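You operate a simulated robot arm through the tools that you are given. There is no shell and no other tool. Be economical: measure what you need, move in short steps, check, and stop when the job is done.

The job below is to be done with a simulated robot arm. You get a single attempt, and the scene is never put back.

JOB
Press the floor air button to switch it on. Put the bottle that says "diluent" from the top of the spare bench on the white papers there and the bottle labelled "wash" on the card there. Fetch the purple pad from the top of the spare bench and set it on the top of the right centrifuge bench. Take the rack on the top of the capping bench and put it away on the top of the right centrifuge bench. Open the tester bottom drawer, put the box on the top of the spare bench away in the inside of the tester bottom drawer, then shut the drawer. Turn the bench fridge knob to +2. Do these in any order. Set down upright: bottle, pad, rack, box.

It is judged by the outcome, as a careful person would: the job done as asked, and still so three seconds after it is handed in. It fails if anything else is knocked over, pushed out of place, dropped, spilled or broken.

ROBOT AND FRAMES
A 7-joint arm with a fingered hand on a trunk, on a base that drives. Base frame: it is fixed to the floor where the robot stands at the start and does not move with it; the origin is under the middle of the robot, x ahead of it, y to its left, z up. Lengths are in m, angles in degrees, forces in N, time in s.
With the tool pointing down near the work surface it reaches from about 0.1 to 0.72 m from the robot's upright axis, wherever it stands. Its first joint turns from -69.0 to 172.0 degrees. Places, roughly: bench fridge knob [-0.8, -2.2, 0.8]; bottle [-1, -0.25, 1]; box [-1.5, -0.5, 1]; card [-0.75, -0.5, 1]; floor air button [0.6, 0, 0.3]; inside of the tester bottom drawer [-5.3, -2.3, 0.1]; pad [-1, -0.5, 1]; papers [-1.25, -0.25, 1]; rack [-2.5, -0.5, 1]; tester bottom drawer [-5.3, -2.2, 0.2]; top of the right centrifuge bench [-3, -2.5, 0.9]. Payload 3.4 kg.
The TCP is the grasp point between the finger pads, 0.039 m short of the fingertips. In the tool frame z runs along the fingers and y along their closing line. Largest opening 0.18 m; the body of the gripper starts 0.111 m behind the TCP. The gripper is a hand of 3 fingers: y runs from the thumb to the fingers, the wrist lies at [0, 0, -0.262] in the tool frame.
Orientation is that of the tool frame in the base frame, as [roll, pitch, yaw] about the fixed x, y, z axes, in that order (R = Rz(yaw) Ry(pitch) Rx(roll)). With the fingers straight down and closing along the base's y, the tool's x points along the base's -x, its y along +y and its z along -z.

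CONTROLS
- The arm moves only by the tool step_arm. Its arguments are lists of equal length, an entry for each row: "linear": the shift along the tool's x, y, z in m, a list of three; "delta_rot": the turn, a rotation vector about the tool's x, y, z in degrees, a list of three. In form: {"linear": [[dx, dy, dz], ...], "delta_rot": [[rx, ry, rz], ...]}. A call has 1 to 20 rows; each row is the pose to reach, as a shift and turn from the pose commanded when the call began, along the tool's axes at that moment. Each row takes 0.2 s and may step no farther than 0.05 m and 8.6 degrees from the row before; otherwise, the whole call is refused. A pose out of reach is approached as far as the arm can. The call stops where the force on the tool passes 40 N (or 10 N more than at its start, if that is more) or the arm is blocked; 0.2 s more then pass. In this call time passes only in rows, and 0.2 s behind the last. It gives the time, the measured TCP pose, the force on the tool (base axes), the opening and the grip force at its end, in the units of the frame above (readings bear some noise), with the torque about the TCP (base axes, N m) and any sound that the robot's microphone picked up, and new pictures: "pictures" is both (left out), scene, wrist or none.
- Cameras (640 x 400 px; columns grow to the right, rows downward): "scene" is now at [-0.0617, -0.056, 1.9791]; the picture's right is [-0.77, 0.63, 0.00], its down [0.59, 0.72, -0.36] and it looks along [-0.23, -0.28, -0.93] (base axes); focal length 254 px, centre (320, 200). "wrist" rides on the gripper at [0.063, -0.036, -0.128] in the tool frame; the picture's right is [0.50, 0.87, 0.00], its down [-0.75, 0.44, -0.49] and it looks along [-0.43, 0.25, 0.87] (tool axes); focal length 226 px, centre (320, 200). There is no depth. A picture from a camera that has moved, and an enlarged one, comes with that camera's place and axes in the base frame and with its lens.
- lift_body(by): slides the trunk up (or, below 0, down) by that many m; the arm and the scene camera ride with it, the base frame stays. It gives what a move gives, with no picture.
- steer(legs): drives the robot by 1 to 6 legs, each [ahead, left, turn to the left] in m, m and degrees, along the robot's own axes; the way and the turn of a leg run together, so that a leg with both is an arc; at most 1.5 m and 180 degrees a leg. The arm and the cameras ride along, it lands a little off, and it stops where it bumps. It gives what a move gives, and a new picture of the scene camera.
- curl_fingers(finger1, finger2, thumb_bend): sets how far each is bent, from 0 (flat) to 1 (curled in); at 0.3 the hand is open as for a grip, at 0.7 the pads meet at the TCP. One left out holds its place. A second passes; each finger stops where it meets its share of the squeeze, and holds until it gets a number again. It is the only way to open and close the hand. It gives what a move gives, with no picture; readings hold the bend of each and the force on the fingers (four entries, about 0 where the hand has none), thumb and palm.
- pan_tilt(pan, tilt): turns the head with the scene camera to pan (to the left, within 143 degrees either way) and tilt (down, from -29 to 69), counted from straight ahead of the robot. It gives what a move gives, and a new picture of the scene camera.
- inspect(camera, box): a new picture of the part [left, top, right, bottom] of that camera's present view, enlarged. It takes no simulated time.
- hand_in(): hands the job in; it is judged then, once.

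Work in short steps. Places have to be worked out from the pictures, the camera data and where the tool is seen: move nearer, look again, correct. Check each grasp and each placing, and mend what went wrong. You have 207 turns and 260 pictures in all, those below and enlarged ones among them. Open the gripper and draw the arm clear of the work before you hand the job in, unless the task says otherwise; then end with one line.

The tools are called after ">>>" as name(argument=value, ...) on one line, values as JSON. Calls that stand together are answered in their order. step_arm: Moves the arm, as the interface text tells. Its arguments: {"type":"object","properties":{"linear":{"type":"array","items":{"type":"array","items":{"type":"number"}}},"delta_rot":{"type":"array","items":{"type":"array","items":{"type":"number"}}},"pictures":{"type":"string","enum":["both","scene","wrist","none"]}},"required":["linear","delta_rot"]} The other tools are called the same way: lift_body (by) slides the trunk up or down; curl_fingers (finger1, finger2, thumb_bend) moves the fingers one by one; steer (legs) drives the base; pan_tilt (pan, tilt) turns the head that bears the scene camera; inspect (camera, box) takes an enlarged picture of a part of a camera's view; hand_in () hands the job in.

At the start:

```text
clock: 0.0
ee_pos: [0.2519, -0.3531, 1.1883]
tool_rot: [179.9, -0.1, 179.9]
force: [-0.1, -0.1, 0.1]
wrist_torque: [0.02, -0.02, 0.01]
opening: 0.1798
grasp_force: 0.1
shape: jaw
bend: [0.3, 0.3, 0.3]
finger forces: [0.0, 0.1, 0.0, 0.0, 0.0, 0.0]
trunk travel left (down, up): [-0.475, 0.067]
robot x, y, heading: [0.0018, 0.0032, 0.0]
head pan, tilt: [-129.3, 68.8]
```

scene: 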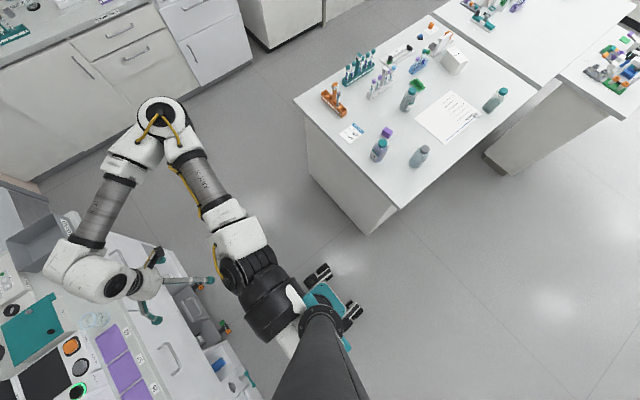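
wrist: 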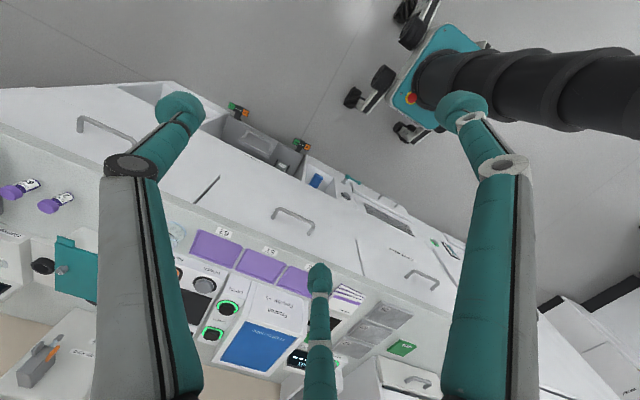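

The scene camera looks behind-right over the spare bench. I look ahead first for the floor air button.

>>> pan_tilt(pan=0, tilt=60)

>>> pan_tilt(pan=-140, tilt=35)

```text
clock: 2.1
ee_pos: [0.2515, -0.3489, 1.1904]
tool_rot: [-179.9, 0.0, 180.0]
force: [-0.4, -0.3, 0.7]
wrist_torque: [0.01, -0.01, 0.01]
opening: 0.1799
grasp_force: 0.0
shape: jaw
bend: [0.3, 0.3, 0.3]
finger forces: [0.0, 0.0, 0.0, 0.0, 0.0, 0.1]
trunk travel left (down, up): [-0.475, 0.067]
robot x, y, heading: [0.0005, 0.0009, -0.0]
head pan, tilt: [0.0, 60.0]
camera scene: at [0.0405, -0.0127, 1.9887], right [0.0, -1.0, -0.01], down [-0.87, 0.0, -0.5], along [0.5, 0.0, -0.87], focal length 254 px, centre (320, 200)
```

scene: 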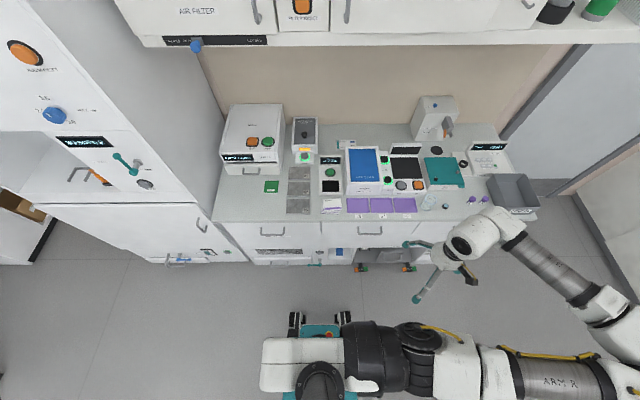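

```text
clock: 4.3
ee_pos: [0.2524, -0.3481, 1.1889]
tool_rot: [-179.8, 0.0, 180.0]
force: [-0.4, 0.4, -0.4]
wrist_torque: [-0.01, 0.0, 0.03]
opening: 0.1798
grasp_force: 0.1
shape: jaw
bend: [0.3, 0.3, 0.3]
finger forces: [0.0, 0.0, 0.0, 0.0, 0.1, 0.0]
trunk travel left (down, up): [-0.475, 0.067]
robot x, y, heading: [0.0, 0.0006, -0.1]
head pan, tilt: [-140.0, 35.0]
camera scene: at [-0.0936, -0.0694, 2.0228], right [-0.64, 0.77, 0.0], down [0.44, 0.37, -0.82], along [-0.63, -0.52, -0.58], focal length 254 px, centre (320, 200)
```

scene: 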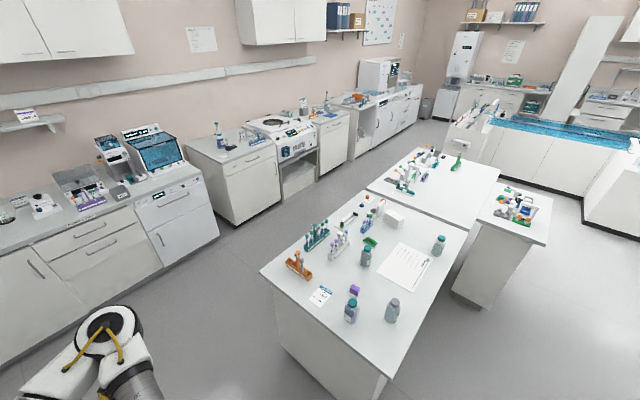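

The layout is clear. I'll look at the floor air button closely.

>>> pan_tilt(pan=0, tilt=66)

>>> inspect(camera="scene", box=[220, 130, 460, 280])

```text
clock: 6.6
ee_pos: [0.2521, -0.3478, 1.1904]
tool_rot: [-179.7, 0.0, -180.0]
force: [-0.3, 0.3, -0.2]
wrist_torque: [-0.01, 0.0, 0.03]
opening: 0.1797
grasp_force: 0.1
shape: jaw
bend: [0.3, 0.3, 0.3]
finger forces: [0.0, 0.0, 0.0, 0.0, 0.1, 0.0]
trunk travel left (down, up): [-0.475, 0.067]
robot x, y, heading: [0.006, 0.0006, 0.2]
head pan, tilt: [0.0, 66.0]
camera scene: at [0.0333, -0.0127, 1.9821], right [0.0, -1.0, -0.01], down [-0.91, 0.0, -0.41], along [0.41, 0.01, -0.91], focal length 254 px, centre (320, 200)
```

scene: 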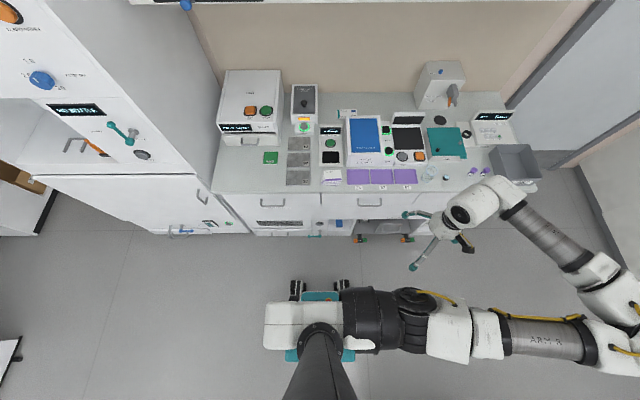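

```text
2.67 times, centred on (340, 205) of scene
camera zoom: at [0.0333, -0.0127, 1.9821], right [0.0, -1.0, -0.01], down [-0.91, 0.0, -0.41], along [0.41, 0.01, -0.91], focal length 678 px, centre (267, 187)
```

zoom: 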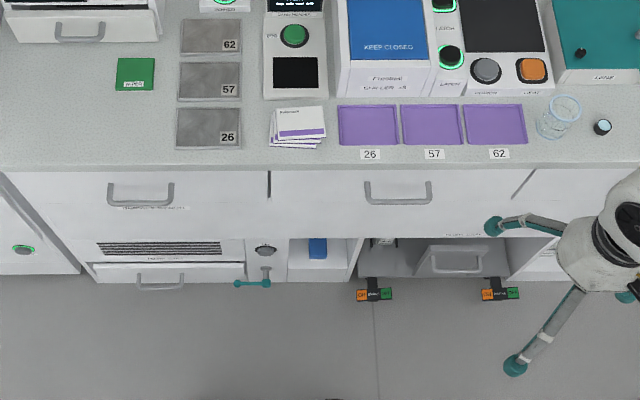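

>>> inspect(camera="scene", box=[295, 210, 345, 241])

>>> inspect(camera="scene", box=[250, 205, 300, 236])

```text
12.80 times, centred on (320, 226) of scene
camera zoom: at [0.0333, -0.0127, 1.9821], right [0.0, -1.0, -0.01], down [-0.91, 0.0, -0.41], along [0.41, 0.01, -0.91], focal length 3252 px, centre (320, -126)
```

zoom: 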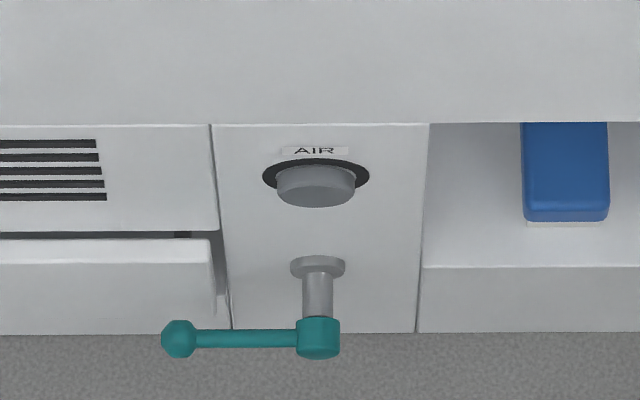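

```text
12.80 times, centred on (275, 220) of scene
camera zoom: at [0.0333, -0.0127, 1.9821], right [0.0, -1.0, -0.01], down [-0.91, 0.0, -0.41], along [0.41, 0.01, -0.91], focal length 3252 px, centre (896, -62)
```

zoom: 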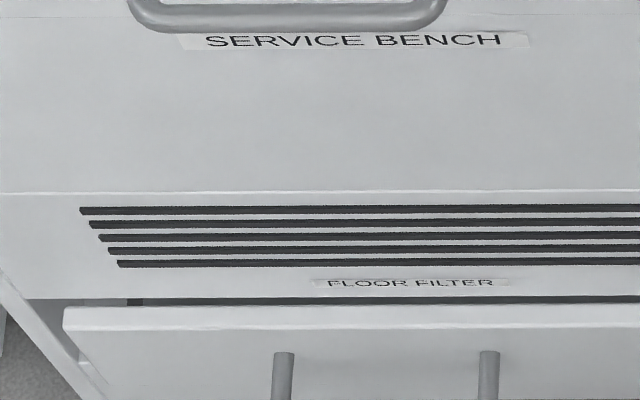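

The button marked AIR is on the vertical cabinet face near (0.6, 0.0, 0.3), so it is pressed along +x. I close the fingers into a cluster and bring the hand to the middle.

>>> curl_fingers(finger1=0.7, finger2=0.7, thumb_bend=0.7)

>>> step_arm(linear=[[0, 0.05, 0], [-0.01, 0.1, 0], [-0.02, 0.15, 0], [-0.03, 0.2, 0], [-0.04, 0.25, 0], [-0.05, 0.3, 0], [-0.06, 0.34, 0]], delta_rot=[[0, 0, 0], [0, 0, 0], [0, 0, 0], [0, 0, 0], [0, 0, 0], [0, 0, 0], [0, 0, 0]], pictures="none")

>>> lift_body(by=-0.4)

>>> step_arm(linear=[[0, 0, 0.03], [0, 0, 0.06], [0, 0, 0.09], [0, 0, 0.12], [0, 0, 0.15], [0, 0, 0.18]], delta_rot=[[0, -8, 0], [0, -16, 0], [0, -24, 0], [0, -32, 0], [0, -40, 0], [0, -48, 0]])

```text
clock: 7.6
ee_pos: [0.2516, -0.3488, 1.1905]
tool_rot: [-179.8, -0.1, 180.0]
force: [-0.3, 0.6, -0.3]
wrist_torque: [-0.01, -0.01, 0.0]
opening: 0.0001
grasp_force: 0.1
shape: fingers
bend: [0.7, 0.7, 0.7]
finger forces: [0.1, 0.1, 0.0, 0.0, 0.0, 0.0]
trunk travel left (down, up): [-0.475, 0.067]
robot x, y, heading: [-0.0048, 0.0015, 0.1]
head pan, tilt: [0.0, 66.0]
```

```text
refused: row 2 steps farther than a row can; nothing moved
```

```text
clock: 11.4
ee_pos: [0.2699, -0.3478, 0.7553]
tool_rot: [-179.8, -11.9, -180.0]
force: [-0.1, 0.9, 0.4]
wrist_torque: [0.02, -0.05, 0.03]
opening: 0.0002
grasp_force: 0.1
shape: fingers
bend: [0.7, 0.7, 0.7]
finger forces: [0.1, 0.0, 0.0, 0.1, 0.1, 0.1]
trunk travel left (down, up): [-0.075, 0.467]
robot x, y, heading: [0.0012, -0.0009, -0.1]
head pan, tilt: [0.0, 66.0]
```

```text
clock: 12.8
ee_pos: [0.2335, -0.373, 0.5672]
tool_rot: [179.7, 36.2, -179.9]
force: [-0.1, -0.1, 0.3]
wrist_torque: [-0.01, 0.03, 0.0]
opening: 0.0001
grasp_force: 0.1
shape: fingers
bend: [0.7, 0.7, 0.7]
finger forces: [0.0, 0.1, 0.1, 0.0, 0.0, 0.1]
out of reach, approached as far as the arm can: row 1, 2, 3, 4, 5, 6
trunk travel left (down, up): [-0.075, 0.467]
robot x, y, heading: [-0.0032, -0.0039, -0.0]
head pan, tilt: [0.0, 66.0]
camera scene: at [0.3985, -0.0148, 1.5416], right [0.0, -1.0, -0.01], down [-0.91, 0.0, -0.41], along [0.41, 0.01, -0.91], focal length 254 px, centre (320, 200)
camera wrist: at [0.1076, -0.4117, 0.6336], right [-0.41, 0.87, -0.29], down [0.31, 0.43, 0.85], along [0.86, 0.25, -0.45], focal length 226 px, centre (320, 200)
```

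scene: 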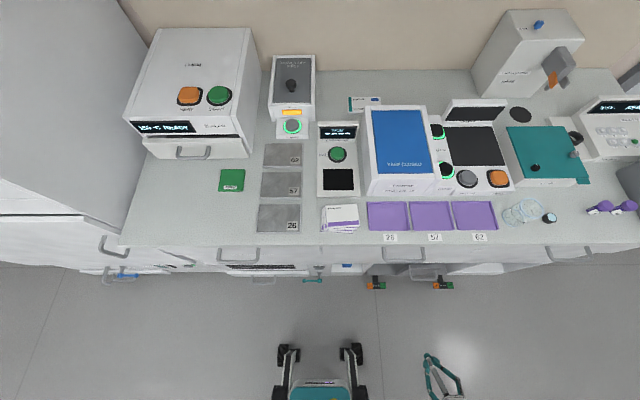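
wrist: 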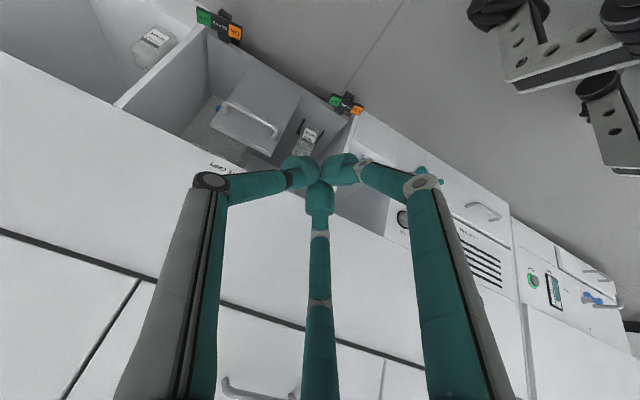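

Triangulating the wrist view puts the button at about (0.61, 0.0, 0.30). I slide the hand to y≈0, then toward (0.43, 0, 0.37).

>>> step_arm(linear=[[0, 0.047, 0], [0, 0.094, 0], [0, 0.141, 0], [0, 0.188, 0], [0, 0.235, 0], [0, 0.282, 0], [0, 0.329, 0], [0, 0.373, 0], [-0.01, 0.373, 0.045], [-0.02, 0.373, 0.09], [-0.03, 0.373, 0.135], [-0.04, 0.373, 0.18], [-0.04, 0.373, 0.22]], delta_rot=[[0, 0, 0], [0, 0, 0], [0, 0, 0], [0, 0, 0], [0, 0, 0], [0, 0, 0], [0, 0, 0], [0, 0, 0], [0, 0, 0], [0, 0, 0], [0, 0, 0], [0, 0, 0], [0, 0, 0]])

```text
clock: 15.6
ee_pos: [0.3141, -0.3241, 0.5153]
tool_rot: [179.9, 36.0, -179.8]
force: [0.4, 0.1, 0.1]
wrist_torque: [-0.01, 0.03, 0.01]
opening: 0.0001
grasp_force: 0.1
shape: fingers
bend: [0.7, 0.7, 0.7]
finger forces: [0.0, 0.1, 0.0, 0.1, 0.0, 0.0]
out of reach, approached as far as the arm can: row 1, 2, 3, 4, 5, 6, 7, 8, 9, 10, 11, 12, 13
trunk travel left (down, up): [-0.075, 0.467]
robot x, y, heading: [-0.0014, 0.0012, -0.0]
head pan, tilt: [0.0, 66.0]
camera scene: at [0.3997, -0.009, 1.5413], right [0.0, -1.0, 0.0], down [-0.91, 0.0, -0.41], along [0.41, 0.0, -0.91], focal length 254 px, centre (320, 200)
camera wrist: at [0.1879, -0.3628, 0.5823], right [-0.41, 0.86, -0.29], down [0.32, 0.44, 0.84], along [0.86, 0.25, -0.45], focal length 226 px, centre (320, 200)
```

scene: 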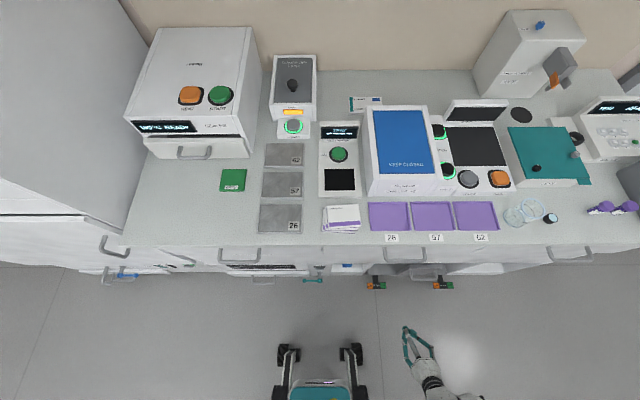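
wrist: 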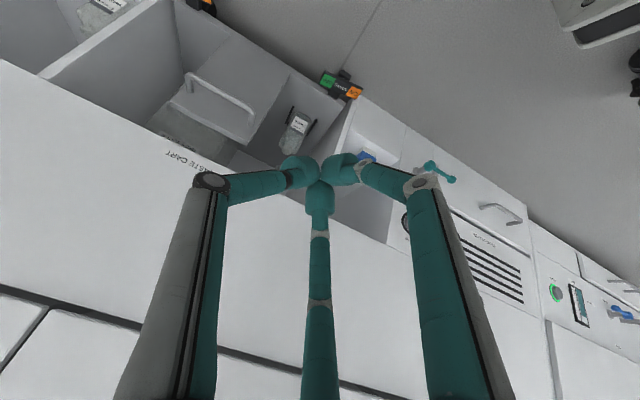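

The lowered torso folds forward by about 0.37 m, so the target sits too close to the robot's axis. I back the base up and slightly left to put the button in the right arm's zone.

>>> steer(legs=[[-0.02, 0.17, 0], [-0.25, 0, 0]])

```text
clock: 18.5
ee_pos: [0.0436, -0.1578, 0.5143]
tool_rot: [179.9, 36.1, -179.7]
force: [0.0, 0.1, -0.1]
wrist_torque: [-0.01, 0.0, -0.01]
opening: 0.0
grasp_force: 0.1
shape: fingers
bend: [0.7, 0.7, 0.7]
finger forces: [0.1, 0.0, 0.0, 0.0, 0.0, 0.0]
trunk travel left (down, up): [-0.075, 0.467]
robot x, y, heading: [-0.2725, 0.1676, 0.2]
head pan, tilt: [0.0, 66.0]
camera scene: at [0.129, 0.1566, 1.5412], right [0.0, -1.0, -0.01], down [-0.91, 0.0, -0.41], along [0.41, 0.01, -0.91], focal length 254 px, centre (320, 200)
```

scene: 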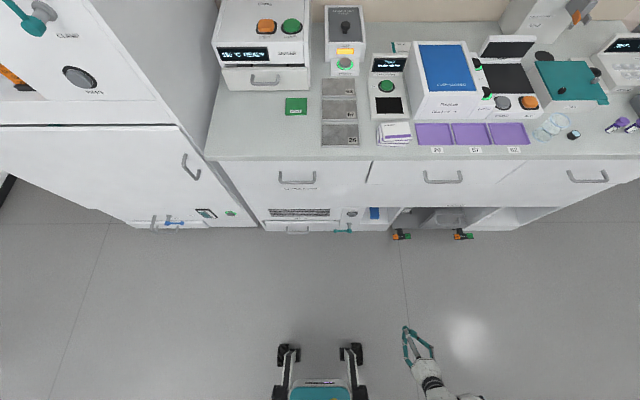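

Now I move toward the pre-press pose (0.45, 0, 0.32), tilting the tool more horizontal.

>>> step_arm(linear=[[-0.0193, 0.0144, 0.0355], [-0.0386, 0.0288, 0.071], [-0.0579, 0.0432, 0.1065], [-0.0772, 0.0576, 0.142], [-0.0965, 0.072, 0.1775], [-0.1158, 0.0864, 0.213], [-0.1351, 0.1008, 0.2485], [-0.1544, 0.1152, 0.284], [-0.1737, 0.1296, 0.3195], [-0.193, 0.144, 0.355], [-0.212, 0.158, 0.39]], delta_rot=[[0, -2.5, 0], [0, -5, 0], [0, -7.5, 0], [0, -10, 0], [0, -12.5, 0], [0, -15, 0], [0, -17.5, 0], [0, -20, 0], [0, -22.5, 0], [0, -25, 0], [0, -27.5, 0]])

```text
clock: 20.9
ee_pos: [0.2668, -0.2307, 0.6031]
tool_rot: [-179.5, 62.5, -179.1]
force: [-0.3, 0.4, 0.2]
wrist_torque: [0.0, -0.02, -0.02]
opening: 0.0001
grasp_force: 0.0
shape: fingers
bend: [0.7, 0.7, 0.7]
finger forces: [0.0, 0.0, 0.0, 0.0, 0.0, 0.1]
out of reach, approached as far as the arm can: row 1, 2, 3, 4, 5, 6, 7, 8, 9, 10, 11
trunk travel left (down, up): [-0.075, 0.467]
robot x, y, heading: [-0.2702, 0.1668, -0.3]
head pan, tilt: [0.0, 66.0]
camera scene: at [0.1303, 0.1588, 1.5409], right [0.0, -1.0, -0.01], down [-0.91, 0.0, -0.4], along [0.4, 0.01, -0.91], focal length 254 px, centre (320, 200)
camera wrist: at [0.1232, -0.2685, 0.6069], right [-0.24, 0.86, -0.45], down [-0.09, 0.44, 0.89], along [0.97, 0.25, -0.03], focal length 226 px, centre (320, 200)
```

scene: 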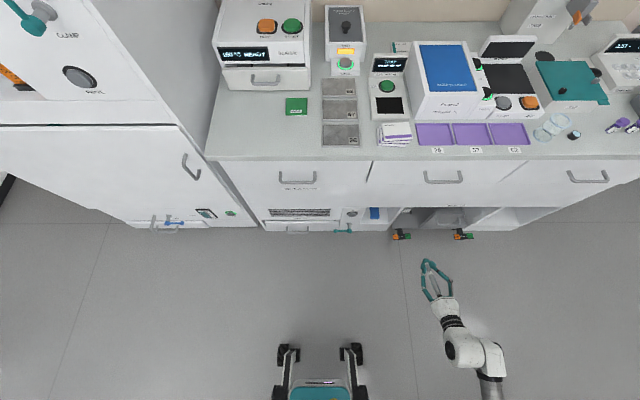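
wrist: 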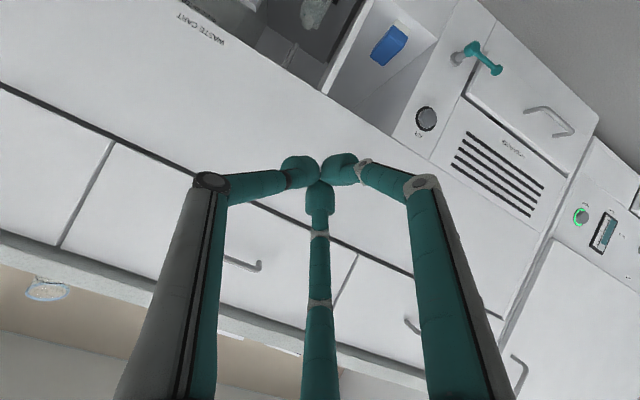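

The arm stalls with the wrist near z≈0.72. I look at its posture to understand why.

>>> pan_tilt(pan=-60, tilt=69)

>>> step_arm(linear=[[0, 0.04, 0], [0, 0.08, 0], [0, 0.12, 0], [0, 0.16, 0], [0, 0.2, 0]], delta_rot=[[0, 0, 0], [0, 0, 0], [0, 0, 0], [0, 0, 0], [0, 0, 0]], pictures="scene")

```text
clock: 22.2
ee_pos: [0.2656, -0.2288, 0.6024]
tool_rot: [-179.5, 62.3, -179.3]
force: [0.4, -0.4, 0.5]
wrist_torque: [0.0, 0.0, 0.03]
opening: 0.0001
grasp_force: 0.0
shape: fingers
bend: [0.7, 0.7, 0.7]
finger forces: [0.1, 0.0, 0.1, 0.0, 0.1, 0.1]
trunk travel left (down, up): [-0.075, 0.467]
robot x, y, heading: [-0.2689, 0.1711, -0.0]
head pan, tilt: [-60.0, 68.8]
camera scene: at [0.0993, 0.1104, 1.5378], right [-0.86, -0.5, 0.0], down [-0.47, 0.81, -0.36], along [0.18, -0.31, -0.93], focal length 254 px, centre (320, 200)
```

scene: 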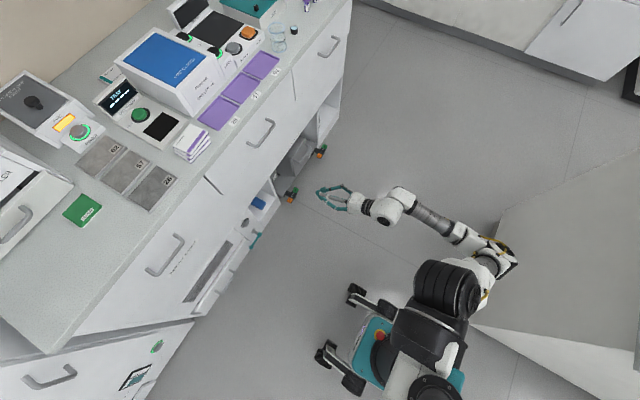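

```text
clock: 23.4
ee_pos: [0.2337, -0.1557, 0.6475]
tool_rot: [-179.6, 63.6, -179.2]
force: [0.2, 0.5, 0.7]
wrist_torque: [0.0, 0.0, 0.03]
opening: 0.0
grasp_force: 0.0
shape: fingers
bend: [0.7, 0.7, 0.7]
finger forces: [0.1, 0.1, 0.1, 0.0, 0.1, 0.1]
out of reach, approached as far as the arm can: row 1, 2, 3, 4, 5
trunk travel left (down, up): [-0.075, 0.467]
robot x, y, heading: [-0.274, 0.1652, 0.3]
head pan, tilt: [-60.0, 68.8]
camera scene: at [0.0991, 0.1109, 1.5379], right [-0.86, -0.5, 0.0], down [-0.47, 0.81, -0.36], along [0.18, -0.31, -0.93], focal length 254 px, centre (320, 200)
```

scene: 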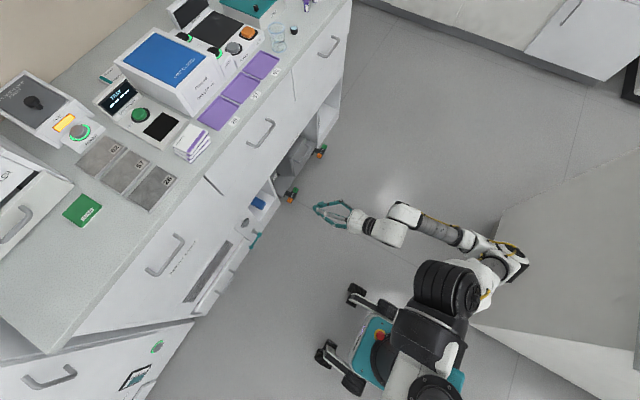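

Upper arm is out to the right and close to the spare bench. I move the base left for clearance, lower the trunk fully, then probe how low the hand goes when moved straight down.

>>> steer(legs=[[0.0, 0.2, 0]])

>>> lift_body(by=-0.07)

>>> step_arm(linear=[[0, 0, 0]], delta_rot=[[0, 0, 0]], pictures="none")

>>> step_arm(linear=[[0.044, 0, 0.022], [0.088, 0, 0.044], [0.132, 0, 0.066]], delta_rot=[[0, 0, 0], [0, 0, 0], [0, 0, 0]], pictures="scene")

```text
clock: 25.0
ee_pos: [0.2316, 0.0339, 0.6451]
tool_rot: [179.5, 63.5, 179.8]
force: [0.0, 0.6, 1.4]
wrist_torque: [-0.01, -0.04, 0.03]
opening: 0.0
grasp_force: 0.1
shape: fingers
bend: [0.7, 0.7, 0.7]
finger forces: [0.0, 0.0, 0.0, 0.1, 0.0, 0.1]
trunk travel left (down, up): [-0.075, 0.467]
robot x, y, heading: [-0.2698, 0.3639, -0.1]
head pan, tilt: [-60.0, 68.8]
camera scene: at [0.0988, 0.2987, 1.5376], right [-0.87, -0.5, 0.0], down [-0.47, 0.81, -0.35], along [0.18, -0.3, -0.94], focal length 254 px, centre (320, 200)
```

scene: 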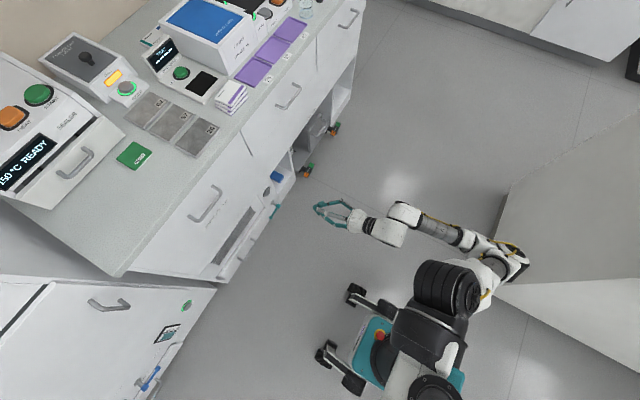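

```text
clock: 26.0
ee_pos: [0.2195, 0.0394, 0.5264]
tool_rot: [-179.7, 55.2, -179.4]
force: [-0.1, -0.8, 0.1]
wrist_torque: [0.01, -0.01, -0.02]
opening: 0.0002
grasp_force: 0.1
shape: fingers
bend: [0.7, 0.7, 0.7]
finger forces: [0.0, 0.0, 0.0, 0.0, 0.0, 0.1]
trunk travel left (down, up): [-0.005, 0.537]
robot x, y, heading: [-0.2687, 0.3664, -0.2]
head pan, tilt: [-60.0, 68.8]
```

```text
clock: 26.4
ee_pos: [0.2193, 0.0389, 0.5265]
tool_rot: [-179.8, 55.3, -179.4]
force: [0.0, -0.6, -0.5]
wrist_torque: [-0.01, 0.0, -0.02]
opening: 0.0002
grasp_force: 0.1
shape: fingers
bend: [0.7, 0.7, 0.7]
finger forces: [0.0, 0.1, 0.0, 0.0, 0.1, 0.0]
trunk travel left (down, up): [-0.005, 0.537]
robot x, y, heading: [-0.2678, 0.3646, -0.0]
head pan, tilt: [-60.0, 68.8]
```

```text
clock: 27.2
ee_pos: [0.1783, -0.0175, 0.4576]
tool_rot: [-179.9, 55.1, -179.3]
force: [0.1, -0.7, -0.4]
wrist_torque: [-0.05, -0.03, 0.02]
opening: 0.0001
grasp_force: 0.1
shape: fingers
bend: [0.7, 0.7, 0.7]
finger forces: [0.0, 0.1, 0.2, 0.1, 0.0, 0.0]
out of reach, approached as far as the arm can: row 1, 2, 3
trunk travel left (down, up): [-0.005, 0.537]
robot x, y, heading: [-0.2724, 0.3635, -0.2]
head pan, tilt: [-60.0, 68.8]
camera scene: at [0.2206, 0.3051, 1.4287], right [-0.87, -0.5, 0.0], down [-0.47, 0.81, -0.36], along [0.18, -0.31, -0.93], focal length 254 px, centre (320, 200)
```

scene: 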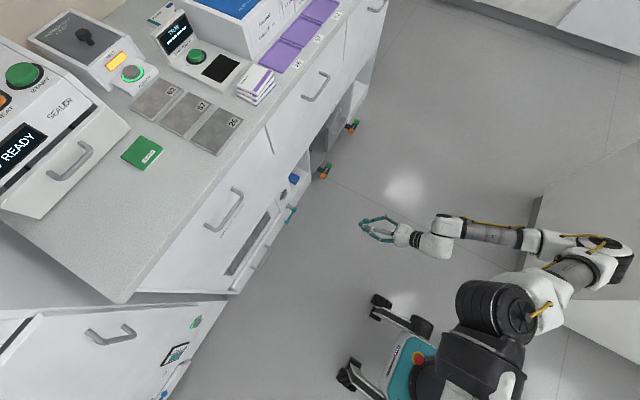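

The elbow is cramped backward, since the target lay too near the shoulder. I now extend straight forward (+x) by 0.24.

>>> step_arm(linear=[[-0.023, 0, 0.033], [-0.046, 0, 0.066], [-0.069, 0, 0.099], [-0.092, 0, 0.132], [-0.115, 0, 0.165], [-0.138, 0, 0.198]], delta_rot=[[0, 0, 0], [0, 0, 0], [0, 0, 0], [0, 0, 0], [0, 0, 0], [0, 0, 0]], pictures="scene")

```text
clock: 28.6
ee_pos: [0.3458, -0.0455, 0.5095]
tool_rot: [-179.9, 55.0, -179.4]
force: [-0.2, 0.3, 0.6]
wrist_torque: [-0.02, 0.04, -0.04]
opening: 0.0001
grasp_force: 0.0
shape: fingers
bend: [0.7, 0.7, 0.7]
finger forces: [0.0, 0.0, 0.0, 0.0, 0.0, 0.0]
out of reach, approached as far as the arm can: row 1, 2, 3, 4, 5, 6
trunk travel left (down, up): [-0.005, 0.537]
robot x, y, heading: [-0.272, 0.363, -0.1]
head pan, tilt: [-60.0, 68.8]
camera scene: at [0.2219, 0.3048, 1.4283], right [-0.87, -0.5, 0.0], down [-0.47, 0.81, -0.36], along [0.18, -0.31, -0.93], focal length 254 px, centre (320, 200)
```

scene: 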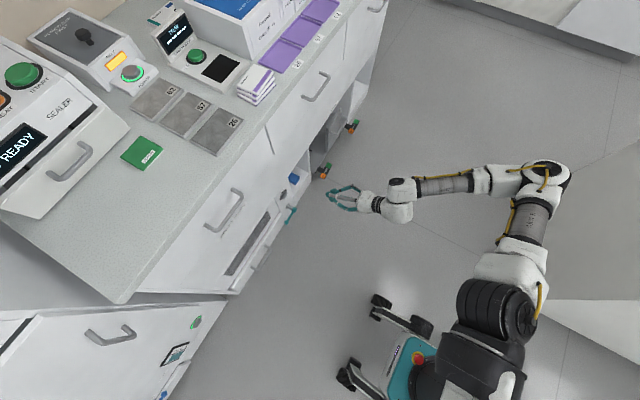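

The wrist seems height-limited in this posture. I test with the tool vertical, then straight down, to learn the lowest wrist height.

>>> step_arm(linear=[[0, 0, 0], [0, 0, 0], [0, 0, 0], [0, 0, 0], [0, 0, 0], [0, 0, 0], [0, 0, 0]], delta_rot=[[0, 8, 0], [0, 16, 0], [0, 24, 0], [0, 32, 0], [0, 40, 0], [0, 48, 0], [0, 55, 0]], pictures="none")

>>> step_arm(linear=[[0, 0, 0.05], [0, 0, 0.1], [0, 0, 0.15], [0, 0, 0.2], [0, 0, 0.25], [0, 0, 0.3]], delta_rot=[[0, 0, 0], [0, 0, 0], [0, 0, 0], [0, 0, 0], [0, 0, 0], [0, 0, 0]], pictures="scene")

```text
clock: 30.2
ee_pos: [0.3462, -0.0463, 0.5088]
tool_rot: [-180.0, 0.0, -179.5]
force: [-0.9, 0.0, 0.5]
wrist_torque: [-0.03, 0.01, 0.0]
opening: 0.0002
grasp_force: 0.0
shape: fingers
bend: [0.7, 0.7, 0.7]
finger forces: [0.1, 0.0, 0.0, 0.0, 0.1, 0.1]
trunk travel left (down, up): [-0.005, 0.537]
robot x, y, heading: [-0.2693, 0.3628, 0.1]
head pan, tilt: [-60.0, 68.8]
```

```text
clock: 31.6
ee_pos: [0.3458, -0.0477, 0.2074]
tool_rot: [-179.9, 0.2, -179.7]
force: [-0.2, -0.2, 0.0]
wrist_torque: [-0.01, -0.01, 0.02]
opening: 0.0
grasp_force: 0.0
shape: fingers
bend: [0.7, 0.7, 0.7]
finger forces: [0.0, 0.1, 0.1, 0.0, 0.0, 0.0]
trunk travel left (down, up): [-0.005, 0.537]
robot x, y, heading: [-0.2714, 0.3631, 0.1]
head pan, tilt: [-60.0, 68.8]
camera scene: at [0.2247, 0.3048, 1.4272], right [-0.87, -0.5, 0.0], down [-0.47, 0.81, -0.35], along [0.17, -0.31, -0.94], focal length 254 px, centre (320, 200)
```

scene: 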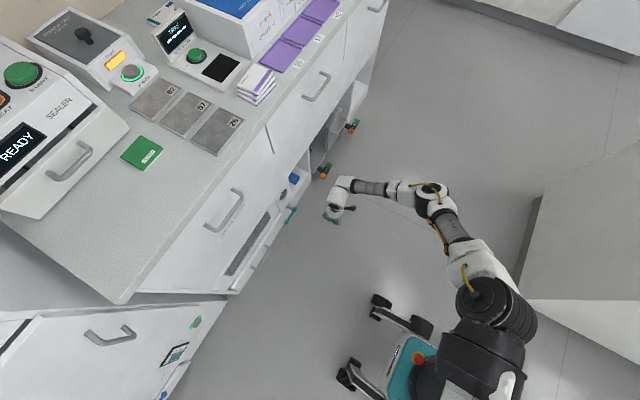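

Vertical tool goes low without trouble. From here I tilt gradually while raising slightly.

>>> step_arm(linear=[[0, 0, -0.02], [0, 0.01, -0.04], [0, 0.02, -0.06], [0, 0.03, -0.08], [0, 0.04, -0.1], [0, 0.05, -0.11]], delta_rot=[[0, -8, 0], [0, -16, 0], [0, -24, 0], [0, -32, 0], [0, -40, 0], [0, -48, 0]], pictures="both")

```text
clock: 33.0
ee_pos: [0.3469, 0.0023, 0.32]
tool_rot: [-179.8, 48.3, -179.3]
force: [-0.5, -0.2, -0.2]
wrist_torque: [-0.02, 0.04, 0.0]
opening: 0.0
grasp_force: 0.1
shape: fingers
bend: [0.7, 0.7, 0.7]
finger forces: [0.1, 0.0, 0.0, 0.1, 0.1, 0.0]
trunk travel left (down, up): [-0.005, 0.537]
robot x, y, heading: [-0.2707, 0.3646, 0.0]
head pan, tilt: [-60.0, 68.8]
camera scene: at [0.2222, 0.3065, 1.4282], right [-0.87, -0.5, 0.0], down [-0.47, 0.81, -0.36], along [0.18, -0.31, -0.93], focal length 254 px, centre (320, 200)
camera wrist: at [0.2099, -0.0358, 0.3588], right [-0.34, 0.86, -0.38], down [0.13, 0.44, 0.89], along [0.93, 0.25, -0.26], focal length 226 px, centre (320, 200)
```

scene: 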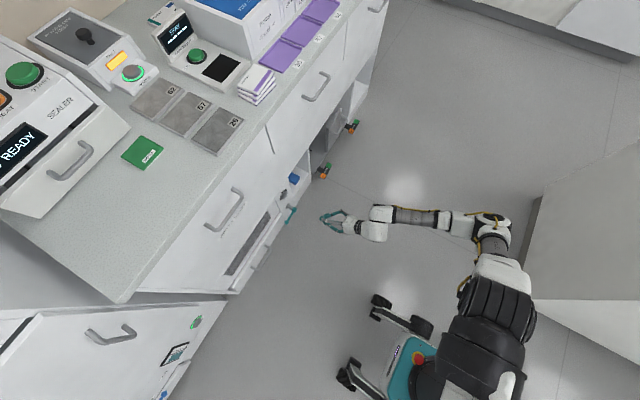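
wrist: 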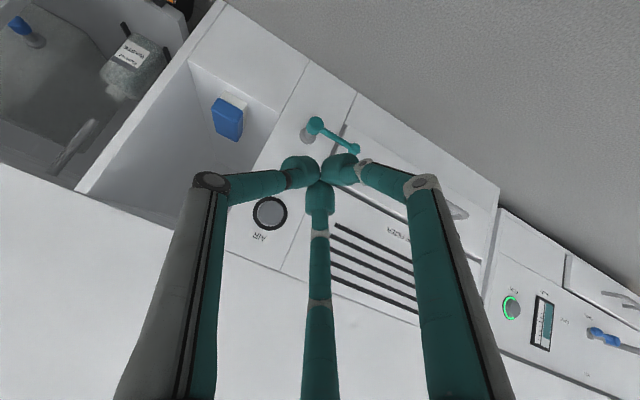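

Both views agree the button is at ≈(0.61, 0.0, 0.31). I advance 0.18 along +x and up 0.012.

>>> step_arm(linear=[[-0.032, 0, 0.0315], [-0.0645, 0, 0.063], [-0.097, 0, 0.0945], [-0.129, 0, 0.126]], delta_rot=[[0, 0, 0], [0, 0, 0], [0, 0, 0], [0, 0, 0]], pictures="wrist")

```text
clock: 34.0
ee_pos: [0.5273, 0.004, 0.3333]
tool_rot: [-179.9, 48.2, -179.4]
force: [0.8, -0.4, 0.5]
wrist_torque: [-0.02, 0.0, 0.01]
opening: 0.0
grasp_force: 0.0
shape: fingers
bend: [0.7, 0.7, 0.7]
finger forces: [0.0, 0.1, 0.0, 0.0, 0.0, 0.0]
trunk travel left (down, up): [-0.005, 0.537]
robot x, y, heading: [-0.27, 0.3659, -0.2]
head pan, tilt: [-60.0, 68.8]
camera wrist: at [0.3896, -0.0342, 0.3718], right [-0.34, 0.86, -0.37], down [0.13, 0.44, 0.89], along [0.93, 0.25, -0.26], focal length 226 px, centre (320, 200)
```

wrist: 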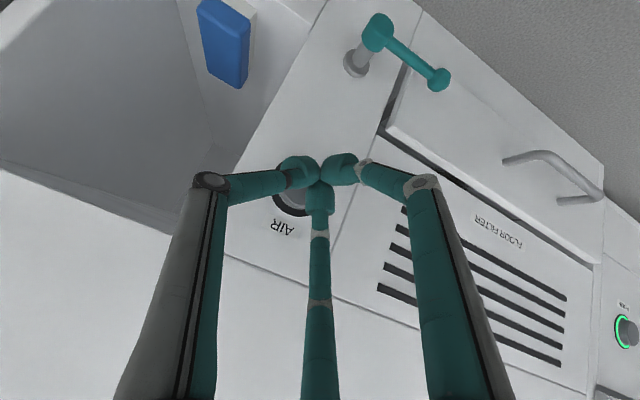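

Aligned. I press forward in small steps along +x.

>>> step_arm(linear=[[-0.0134, -0.002, 0.0149], [-0.0268, -0.004, 0.0297], [-0.0335, -0.004, 0.0371], [-0.0401, -0.004, 0.0446], [-0.0468, -0.004, 0.052], [-0.0535, -0.004, 0.0594]], delta_rot=[[0, 0, 0], [0, 0, 0], [0, 0, 0], [0, 0, 0], [0, 0, 0], [0, 0, 0]], pictures="wrist")

```text
clock: 34.8
ee_pos: [0.5605, -0.0002, 0.3288]
tool_rot: [-179.5, 47.4, -179.3]
force: [-17.4, 0.6, 1.2]
wrist_torque: [-0.02, 0.34, 0.0]
opening: 0.0
grasp_force: 10.9
shape: fingers
bend: [0.68, 0.71, 0.71]
finger forces: [0.0, 8.8, 0.0, 0.0, 12.8, 0.0]
trunk travel left (down, up): [-0.005, 0.537]
robot x, y, heading: [-0.2708, 0.3643, -0.3]
head pan, tilt: [-60.0, 68.8]
heard: click
stopped in row 3: the force on the tool passed its limit at 46 N (the readings are from after the stop); the commanded pose is now the measured one
camera wrist: at [0.4253, -0.0388, 0.3698], right [-0.35, 0.86, -0.37], down [0.15, 0.44, 0.88], along [0.93, 0.25, -0.28], focal length 226 px, centre (320, 200)
```

wrist: 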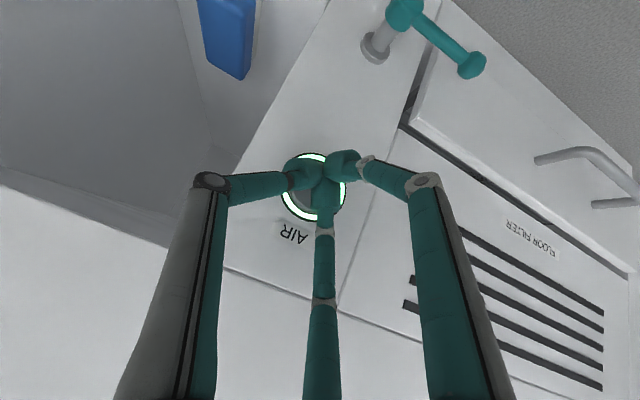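

It clicked and the ring is lit green: on. I retract, straighten the tool and raise the trunk.

>>> step_arm(linear=[[0.03, 0, -0.033], [0.06, 0, -0.066], [0.09, 0, -0.1], [0.12, 0, -0.133], [0.134, 0, -0.149], [0.134, 0, -0.149], [0.134, 0, -0.149], [0.134, 0, -0.149], [0.134, 0, -0.149], [0.134, 0, -0.149], [0.134, 0, -0.149]], delta_rot=[[0, 0, 0], [0, 0, 0], [0, 0, 0], [0, 0, 0], [0, 0, 0], [0, 8, 0], [0, 16, 0], [0, 24, 0], [0, 32, 0], [0, 40, 0], [0, 47.5, 0]], pictures="wrist")

>>> lift_body(by=0.25)

```text
clock: 37.2
ee_pos: [0.3643, -0.0014, 0.3321]
tool_rot: [-179.6, -0.1, -179.7]
force: [-0.4, 0.8, 0.4]
wrist_torque: [0.0, -0.03, -0.01]
opening: 0.0
grasp_force: 0.0
shape: fingers
bend: [0.7, 0.7, 0.7]
finger forces: [0.0, 0.0, 0.0, 0.0, 0.1, 0.0]
trunk travel left (down, up): [-0.005, 0.537]
robot x, y, heading: [-0.2703, 0.3589, -0.1]
head pan, tilt: [-60.0, 68.8]
camera wrist: at [0.3009, -0.039, 0.4608], right [-0.51, 0.86, 0.0], down [0.75, 0.44, 0.49], along [0.42, 0.24, -0.87], focal length 226 px, centre (320, 200)
```

wrist: 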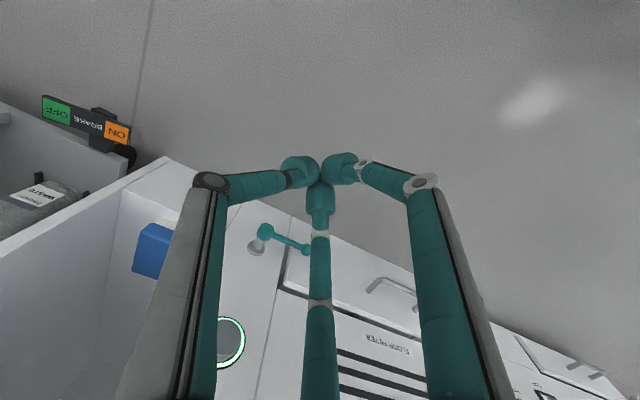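

```text
clock: 39.8
ee_pos: [0.3651, -0.0016, 0.5816]
tool_rot: [-179.6, 0.1, -179.7]
force: [-0.3, -0.8, 0.5]
wrist_torque: [-0.01, 0.02, -0.01]
opening: 0.0
grasp_force: 0.1
shape: fingers
bend: [0.7, 0.7, 0.7]
finger forces: [0.0, 0.0, 0.1, 0.0, 0.1, 0.0]
trunk travel left (down, up): [-0.255, 0.287]
robot x, y, heading: [-0.2698, 0.3648, -0.1]
head pan, tilt: [-60.0, 68.8]
```

Now I raise the trunk and retract the hand high so it clears the benches while driving.

>>> lift_body(by=0.27)

>>> step_arm(linear=[[0.029, 0, -0.039], [0.058, 0, -0.078], [0.087, 0, -0.117], [0.116, 0, -0.156], [0.145, 0, -0.195], [0.174, 0, -0.234], [0.203, 0, -0.273], [0.232, 0, -0.312], [0.261, 0, -0.351], [0.29, 0, -0.39], [0.319, 0, -0.429]], delta_rot=[[0, 0, 0], [0, 0, 0], [0, 0, 0], [0, 0, 0], [0, 0, 0], [0, 0, 0], [0, 0, 0], [0, 0, 0], [0, 0, 0], [0, 0, 0], [0, 0, 0]], pictures="none")

>>> pan_tilt(pan=-60, tilt=60)

```text
clock: 42.5
ee_pos: [0.3656, -0.0023, 0.852]
tool_rot: [-179.6, 0.2, -179.6]
force: [1.0, 0.3, -0.6]
wrist_torque: [-0.05, -0.01, 0.02]
opening: 0.0002
grasp_force: 0.0
shape: fingers
bend: [0.7, 0.7, 0.7]
finger forces: [0.0, 0.0, 0.1, 0.1, 0.0, 0.0]
trunk travel left (down, up): [-0.525, 0.017]
robot x, y, heading: [-0.2715, 0.3629, 0.1]
head pan, tilt: [-60.0, 68.8]
```

```text
clock: 44.9
ee_pos: [0.0417, -0.0022, 1.2808]
tool_rot: [-179.7, 0.2, -179.7]
force: [-0.5, 0.0, -0.1]
wrist_torque: [-0.01, -0.05, 0.01]
opening: 0.0
grasp_force: 0.1
shape: fingers
bend: [0.7, 0.7, 0.7]
finger forces: [0.1, 0.1, 0.0, 0.0, 0.0, 0.0]
trunk travel left (down, up): [-0.525, 0.017]
robot x, y, heading: [-0.2694, 0.3657, -0.1]
head pan, tilt: [-60.0, 68.8]
```

```text
clock: 45.6
ee_pos: [0.0449, -0.0028, 1.279]
tool_rot: [-179.7, 0.2, -179.6]
force: [-0.6, -0.4, -0.5]
wrist_torque: [0.0, 0.02, 0.01]
opening: 0.0
grasp_force: 0.1
shape: fingers
bend: [0.7, 0.7, 0.7]
finger forces: [0.1, 0.1, 0.0, 0.1, 0.1, 0.0]
trunk travel left (down, up): [-0.525, 0.017]
robot x, y, heading: [-0.2718, 0.3627, -0.3]
head pan, tilt: [-60.0, 60.0]
camera scene: at [-0.2644, 0.2929, 2.038], right [-0.87, -0.5, 0.0], down [-0.43, 0.75, -0.49], along [0.25, -0.43, -0.87], focal length 254 px, centre (320, 200)
```

scene: 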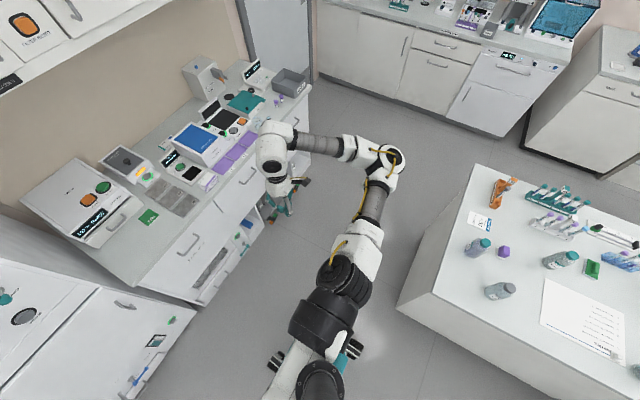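

The way behind is free. I drive back 0.55 m and turn right to face the spare bench, hand well above bottle height.

>>> steer(legs=[[-0.55, 0.03, 0], [0, 0, -90]])

>>> pan_tilt(pan=0, tilt=50)

```text
clock: 52.7
ee_pos: [-1.1957, 0.0909, 1.2793]
tool_rot: [-179.6, 0.2, 88.6]
force: [-1.2, -0.8, 0.1]
wrist_torque: [0.01, -0.01, -0.01]
opening: 0.0
grasp_force: 0.1
shape: fingers
bend: [0.7, 0.7, 0.7]
finger forces: [0.0, 0.0, 0.1, 0.1, 0.0, 0.0]
trunk travel left (down, up): [-0.525, 0.017]
robot x, y, heading: [-0.8166, 0.3937, -91.8]
head pan, tilt: [-60.0, 60.0]
camera scene: at [-0.8887, 0.39, 2.0381], right [-0.47, 0.88, 0.0], down [0.77, 0.41, -0.49], along [-0.44, -0.23, -0.87], focal length 254 px, centre (320, 200)
```

scene: 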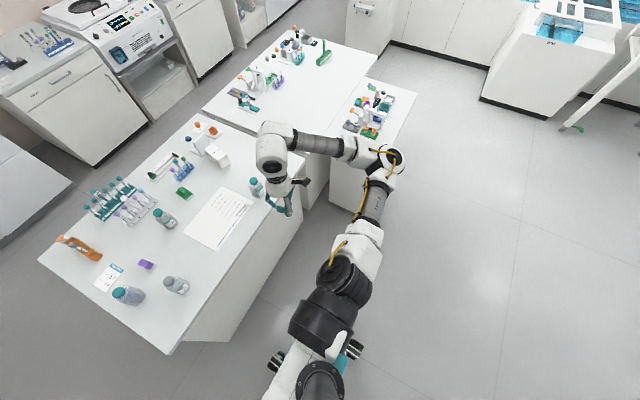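

```text
clock: 54.0
ee_pos: [-1.1904, 0.0922, 1.2803]
tool_rot: [-179.3, 0.2, 88.6]
force: [1.2, -0.3, 0.1]
wrist_torque: [0.02, 0.01, 0.0]
opening: 0.0
grasp_force: 0.0
shape: fingers
bend: [0.7, 0.7, 0.7]
finger forces: [0.0, 0.0, 0.1, 0.0, 0.1, 0.1]
trunk travel left (down, up): [-0.525, 0.017]
robot x, y, heading: [-0.8182, 0.3942, -92.1]
head pan, tilt: [0.0, 50.0]
camera scene: at [-0.8324, 0.344, 2.0509], right [-1.0, 0.04, -0.01], down [0.03, 0.77, -0.64], along [-0.02, -0.64, -0.77], focal length 254 px, centre (320, 200)
```

scene: 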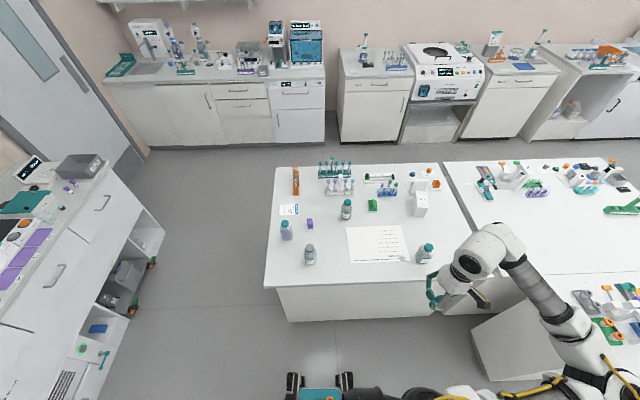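

>>> inspect(camera="scene", box=[264, 150, 364, 280])

>>> inspect(camera="scene", box=[340, 150, 460, 280])

```text
3.08 times, centred on (314, 215) of scene
camera zoom: at [-0.8324, 0.344, 2.0509], right [-1.0, 0.04, -0.01], down [0.03, 0.77, -0.64], along [-0.02, -0.64, -0.77], focal length 782 px, centre (338, 154)
```

zoom: 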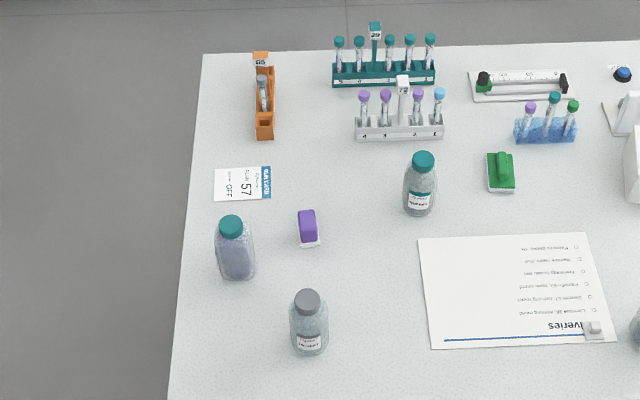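

```text
3.08 times, centred on (400, 215) of scene
camera zoom: at [-0.8324, 0.344, 2.0509], right [-1.0, 0.04, -0.01], down [0.03, 0.77, -0.64], along [-0.02, -0.64, -0.77], focal length 782 px, centre (74, 154)
```

zoom: 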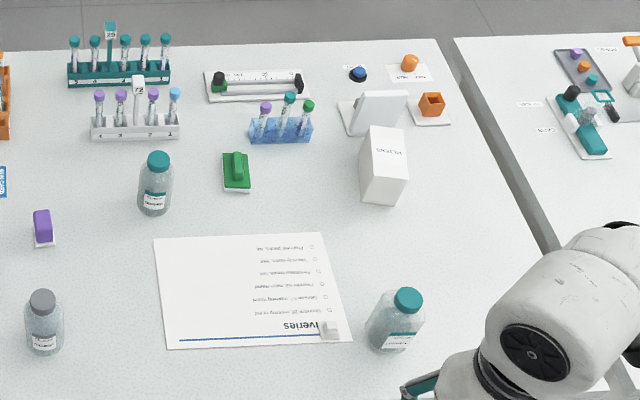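

>>> inspect(camera="scene", box=[275, 215, 325, 270])

>>> inspect(camera="scene", box=[335, 195, 360, 225])

>>> inspect(camera="scene", box=[405, 235, 445, 270])

```text
7.27 times, centred on (300, 242) of scene
camera zoom: at [-0.8324, 0.344, 2.0509], right [-1.0, 0.04, -0.01], down [0.03, 0.77, -0.64], along [-0.02, -0.64, -0.77], focal length 1848 px, centre (466, -109)
```

zoom: 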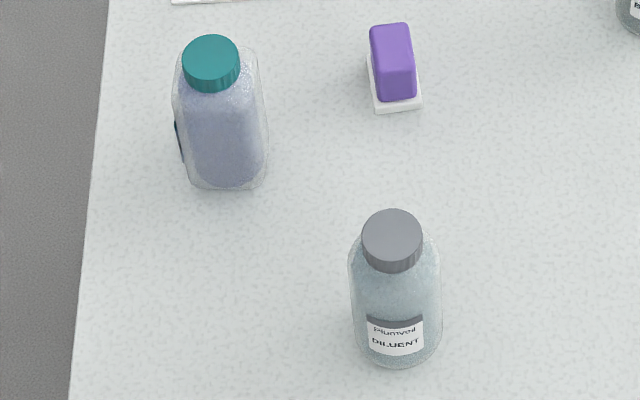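

```text
13.33 times, centred on (348, 210) of scene
camera zoom: at [-0.8324, 0.344, 2.0509], right [-1.0, 0.04, -0.01], down [0.03, 0.77, -0.64], along [-0.02, -0.64, -0.77], focal length 3388 px, centre (-47, 67)
```

zoom: 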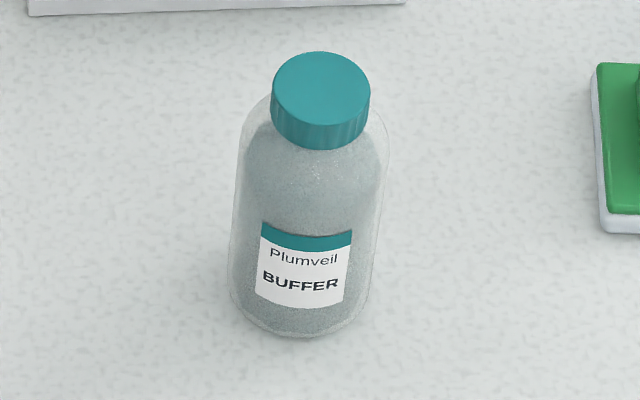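

```text
11.43 times, centred on (425, 252) of scene
camera zoom: at [-0.8324, 0.344, 2.0509], right [-1.0, 0.04, -0.01], down [0.03, 0.77, -0.64], along [-0.02, -0.64, -0.77], focal length 2904 px, centre (-880, -400)
```

zoom: 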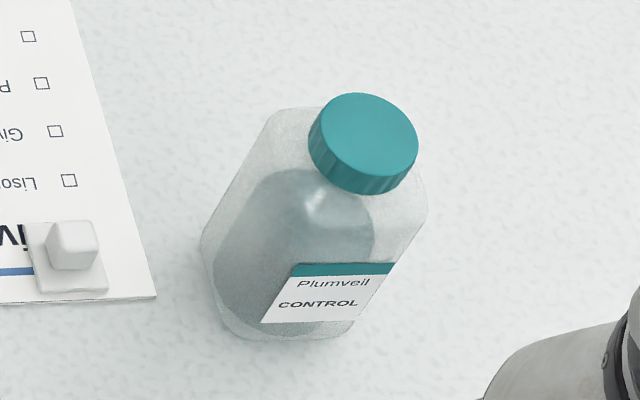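

Labels: grey-cap bottle is DILUENT, others BUFFER and CONTROL, so the purple-liquid one should be WASH (label faces away, to confirm). I move in closer and open the hand.

>>> steer(legs=[[0.22, 0.1, 2]])

>>> curl_fingers(finger1=0.3, finger2=0.3, thumb_bend=0.3)

```text
clock: 55.7
ee_pos: [-1.0825, -0.1366, 1.2809]
tool_rot: [-179.4, 0.3, 90.4]
force: [0.4, -0.1, -0.7]
wrist_torque: [-0.04, 0.0, 0.04]
opening: 0.0
grasp_force: 0.1
shape: fingers
bend: [0.7, 0.7, 0.7]
finger forces: [0.0, 0.1, 0.0, 0.1, 0.0, 0.0]
trunk travel left (down, up): [-0.525, 0.017]
robot x, y, heading: [-0.7243, 0.1808, -90.3]
head pan, tilt: [0.0, 50.0]
camera scene: at [-0.7334, 0.1277, 2.051], right [-1.0, 0.0, -0.01], down [0.01, 0.77, -0.64], along [0.0, -0.64, -0.77], focal length 254 px, centre (320, 200)
```

scene: 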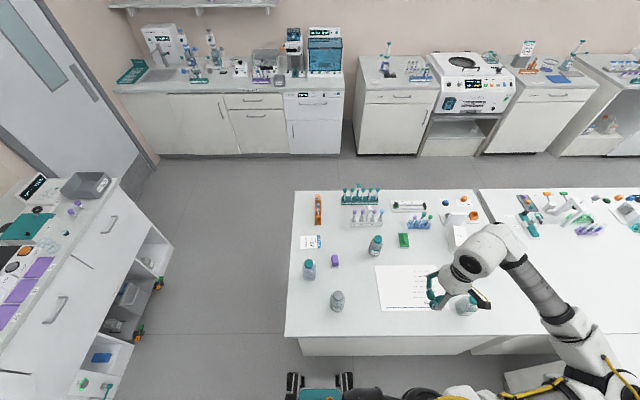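

```text
clock: 56.7
ee_pos: [-1.0787, -0.1353, 1.2825]
tool_rot: [-179.1, 0.3, 90.4]
force: [0.1, 0.3, 0.1]
wrist_torque: [0.03, 0.03, 0.01]
opening: 0.1513
grasp_force: 0.0
shape: fingers
bend: [0.3, 0.3, 0.3]
finger forces: [0.1, 0.1, 0.0, 0.0, 0.1, 0.1]
trunk travel left (down, up): [-0.525, 0.017]
robot x, y, heading: [-0.7191, 0.1753, -90.2]
head pan, tilt: [0.0, 50.0]
```

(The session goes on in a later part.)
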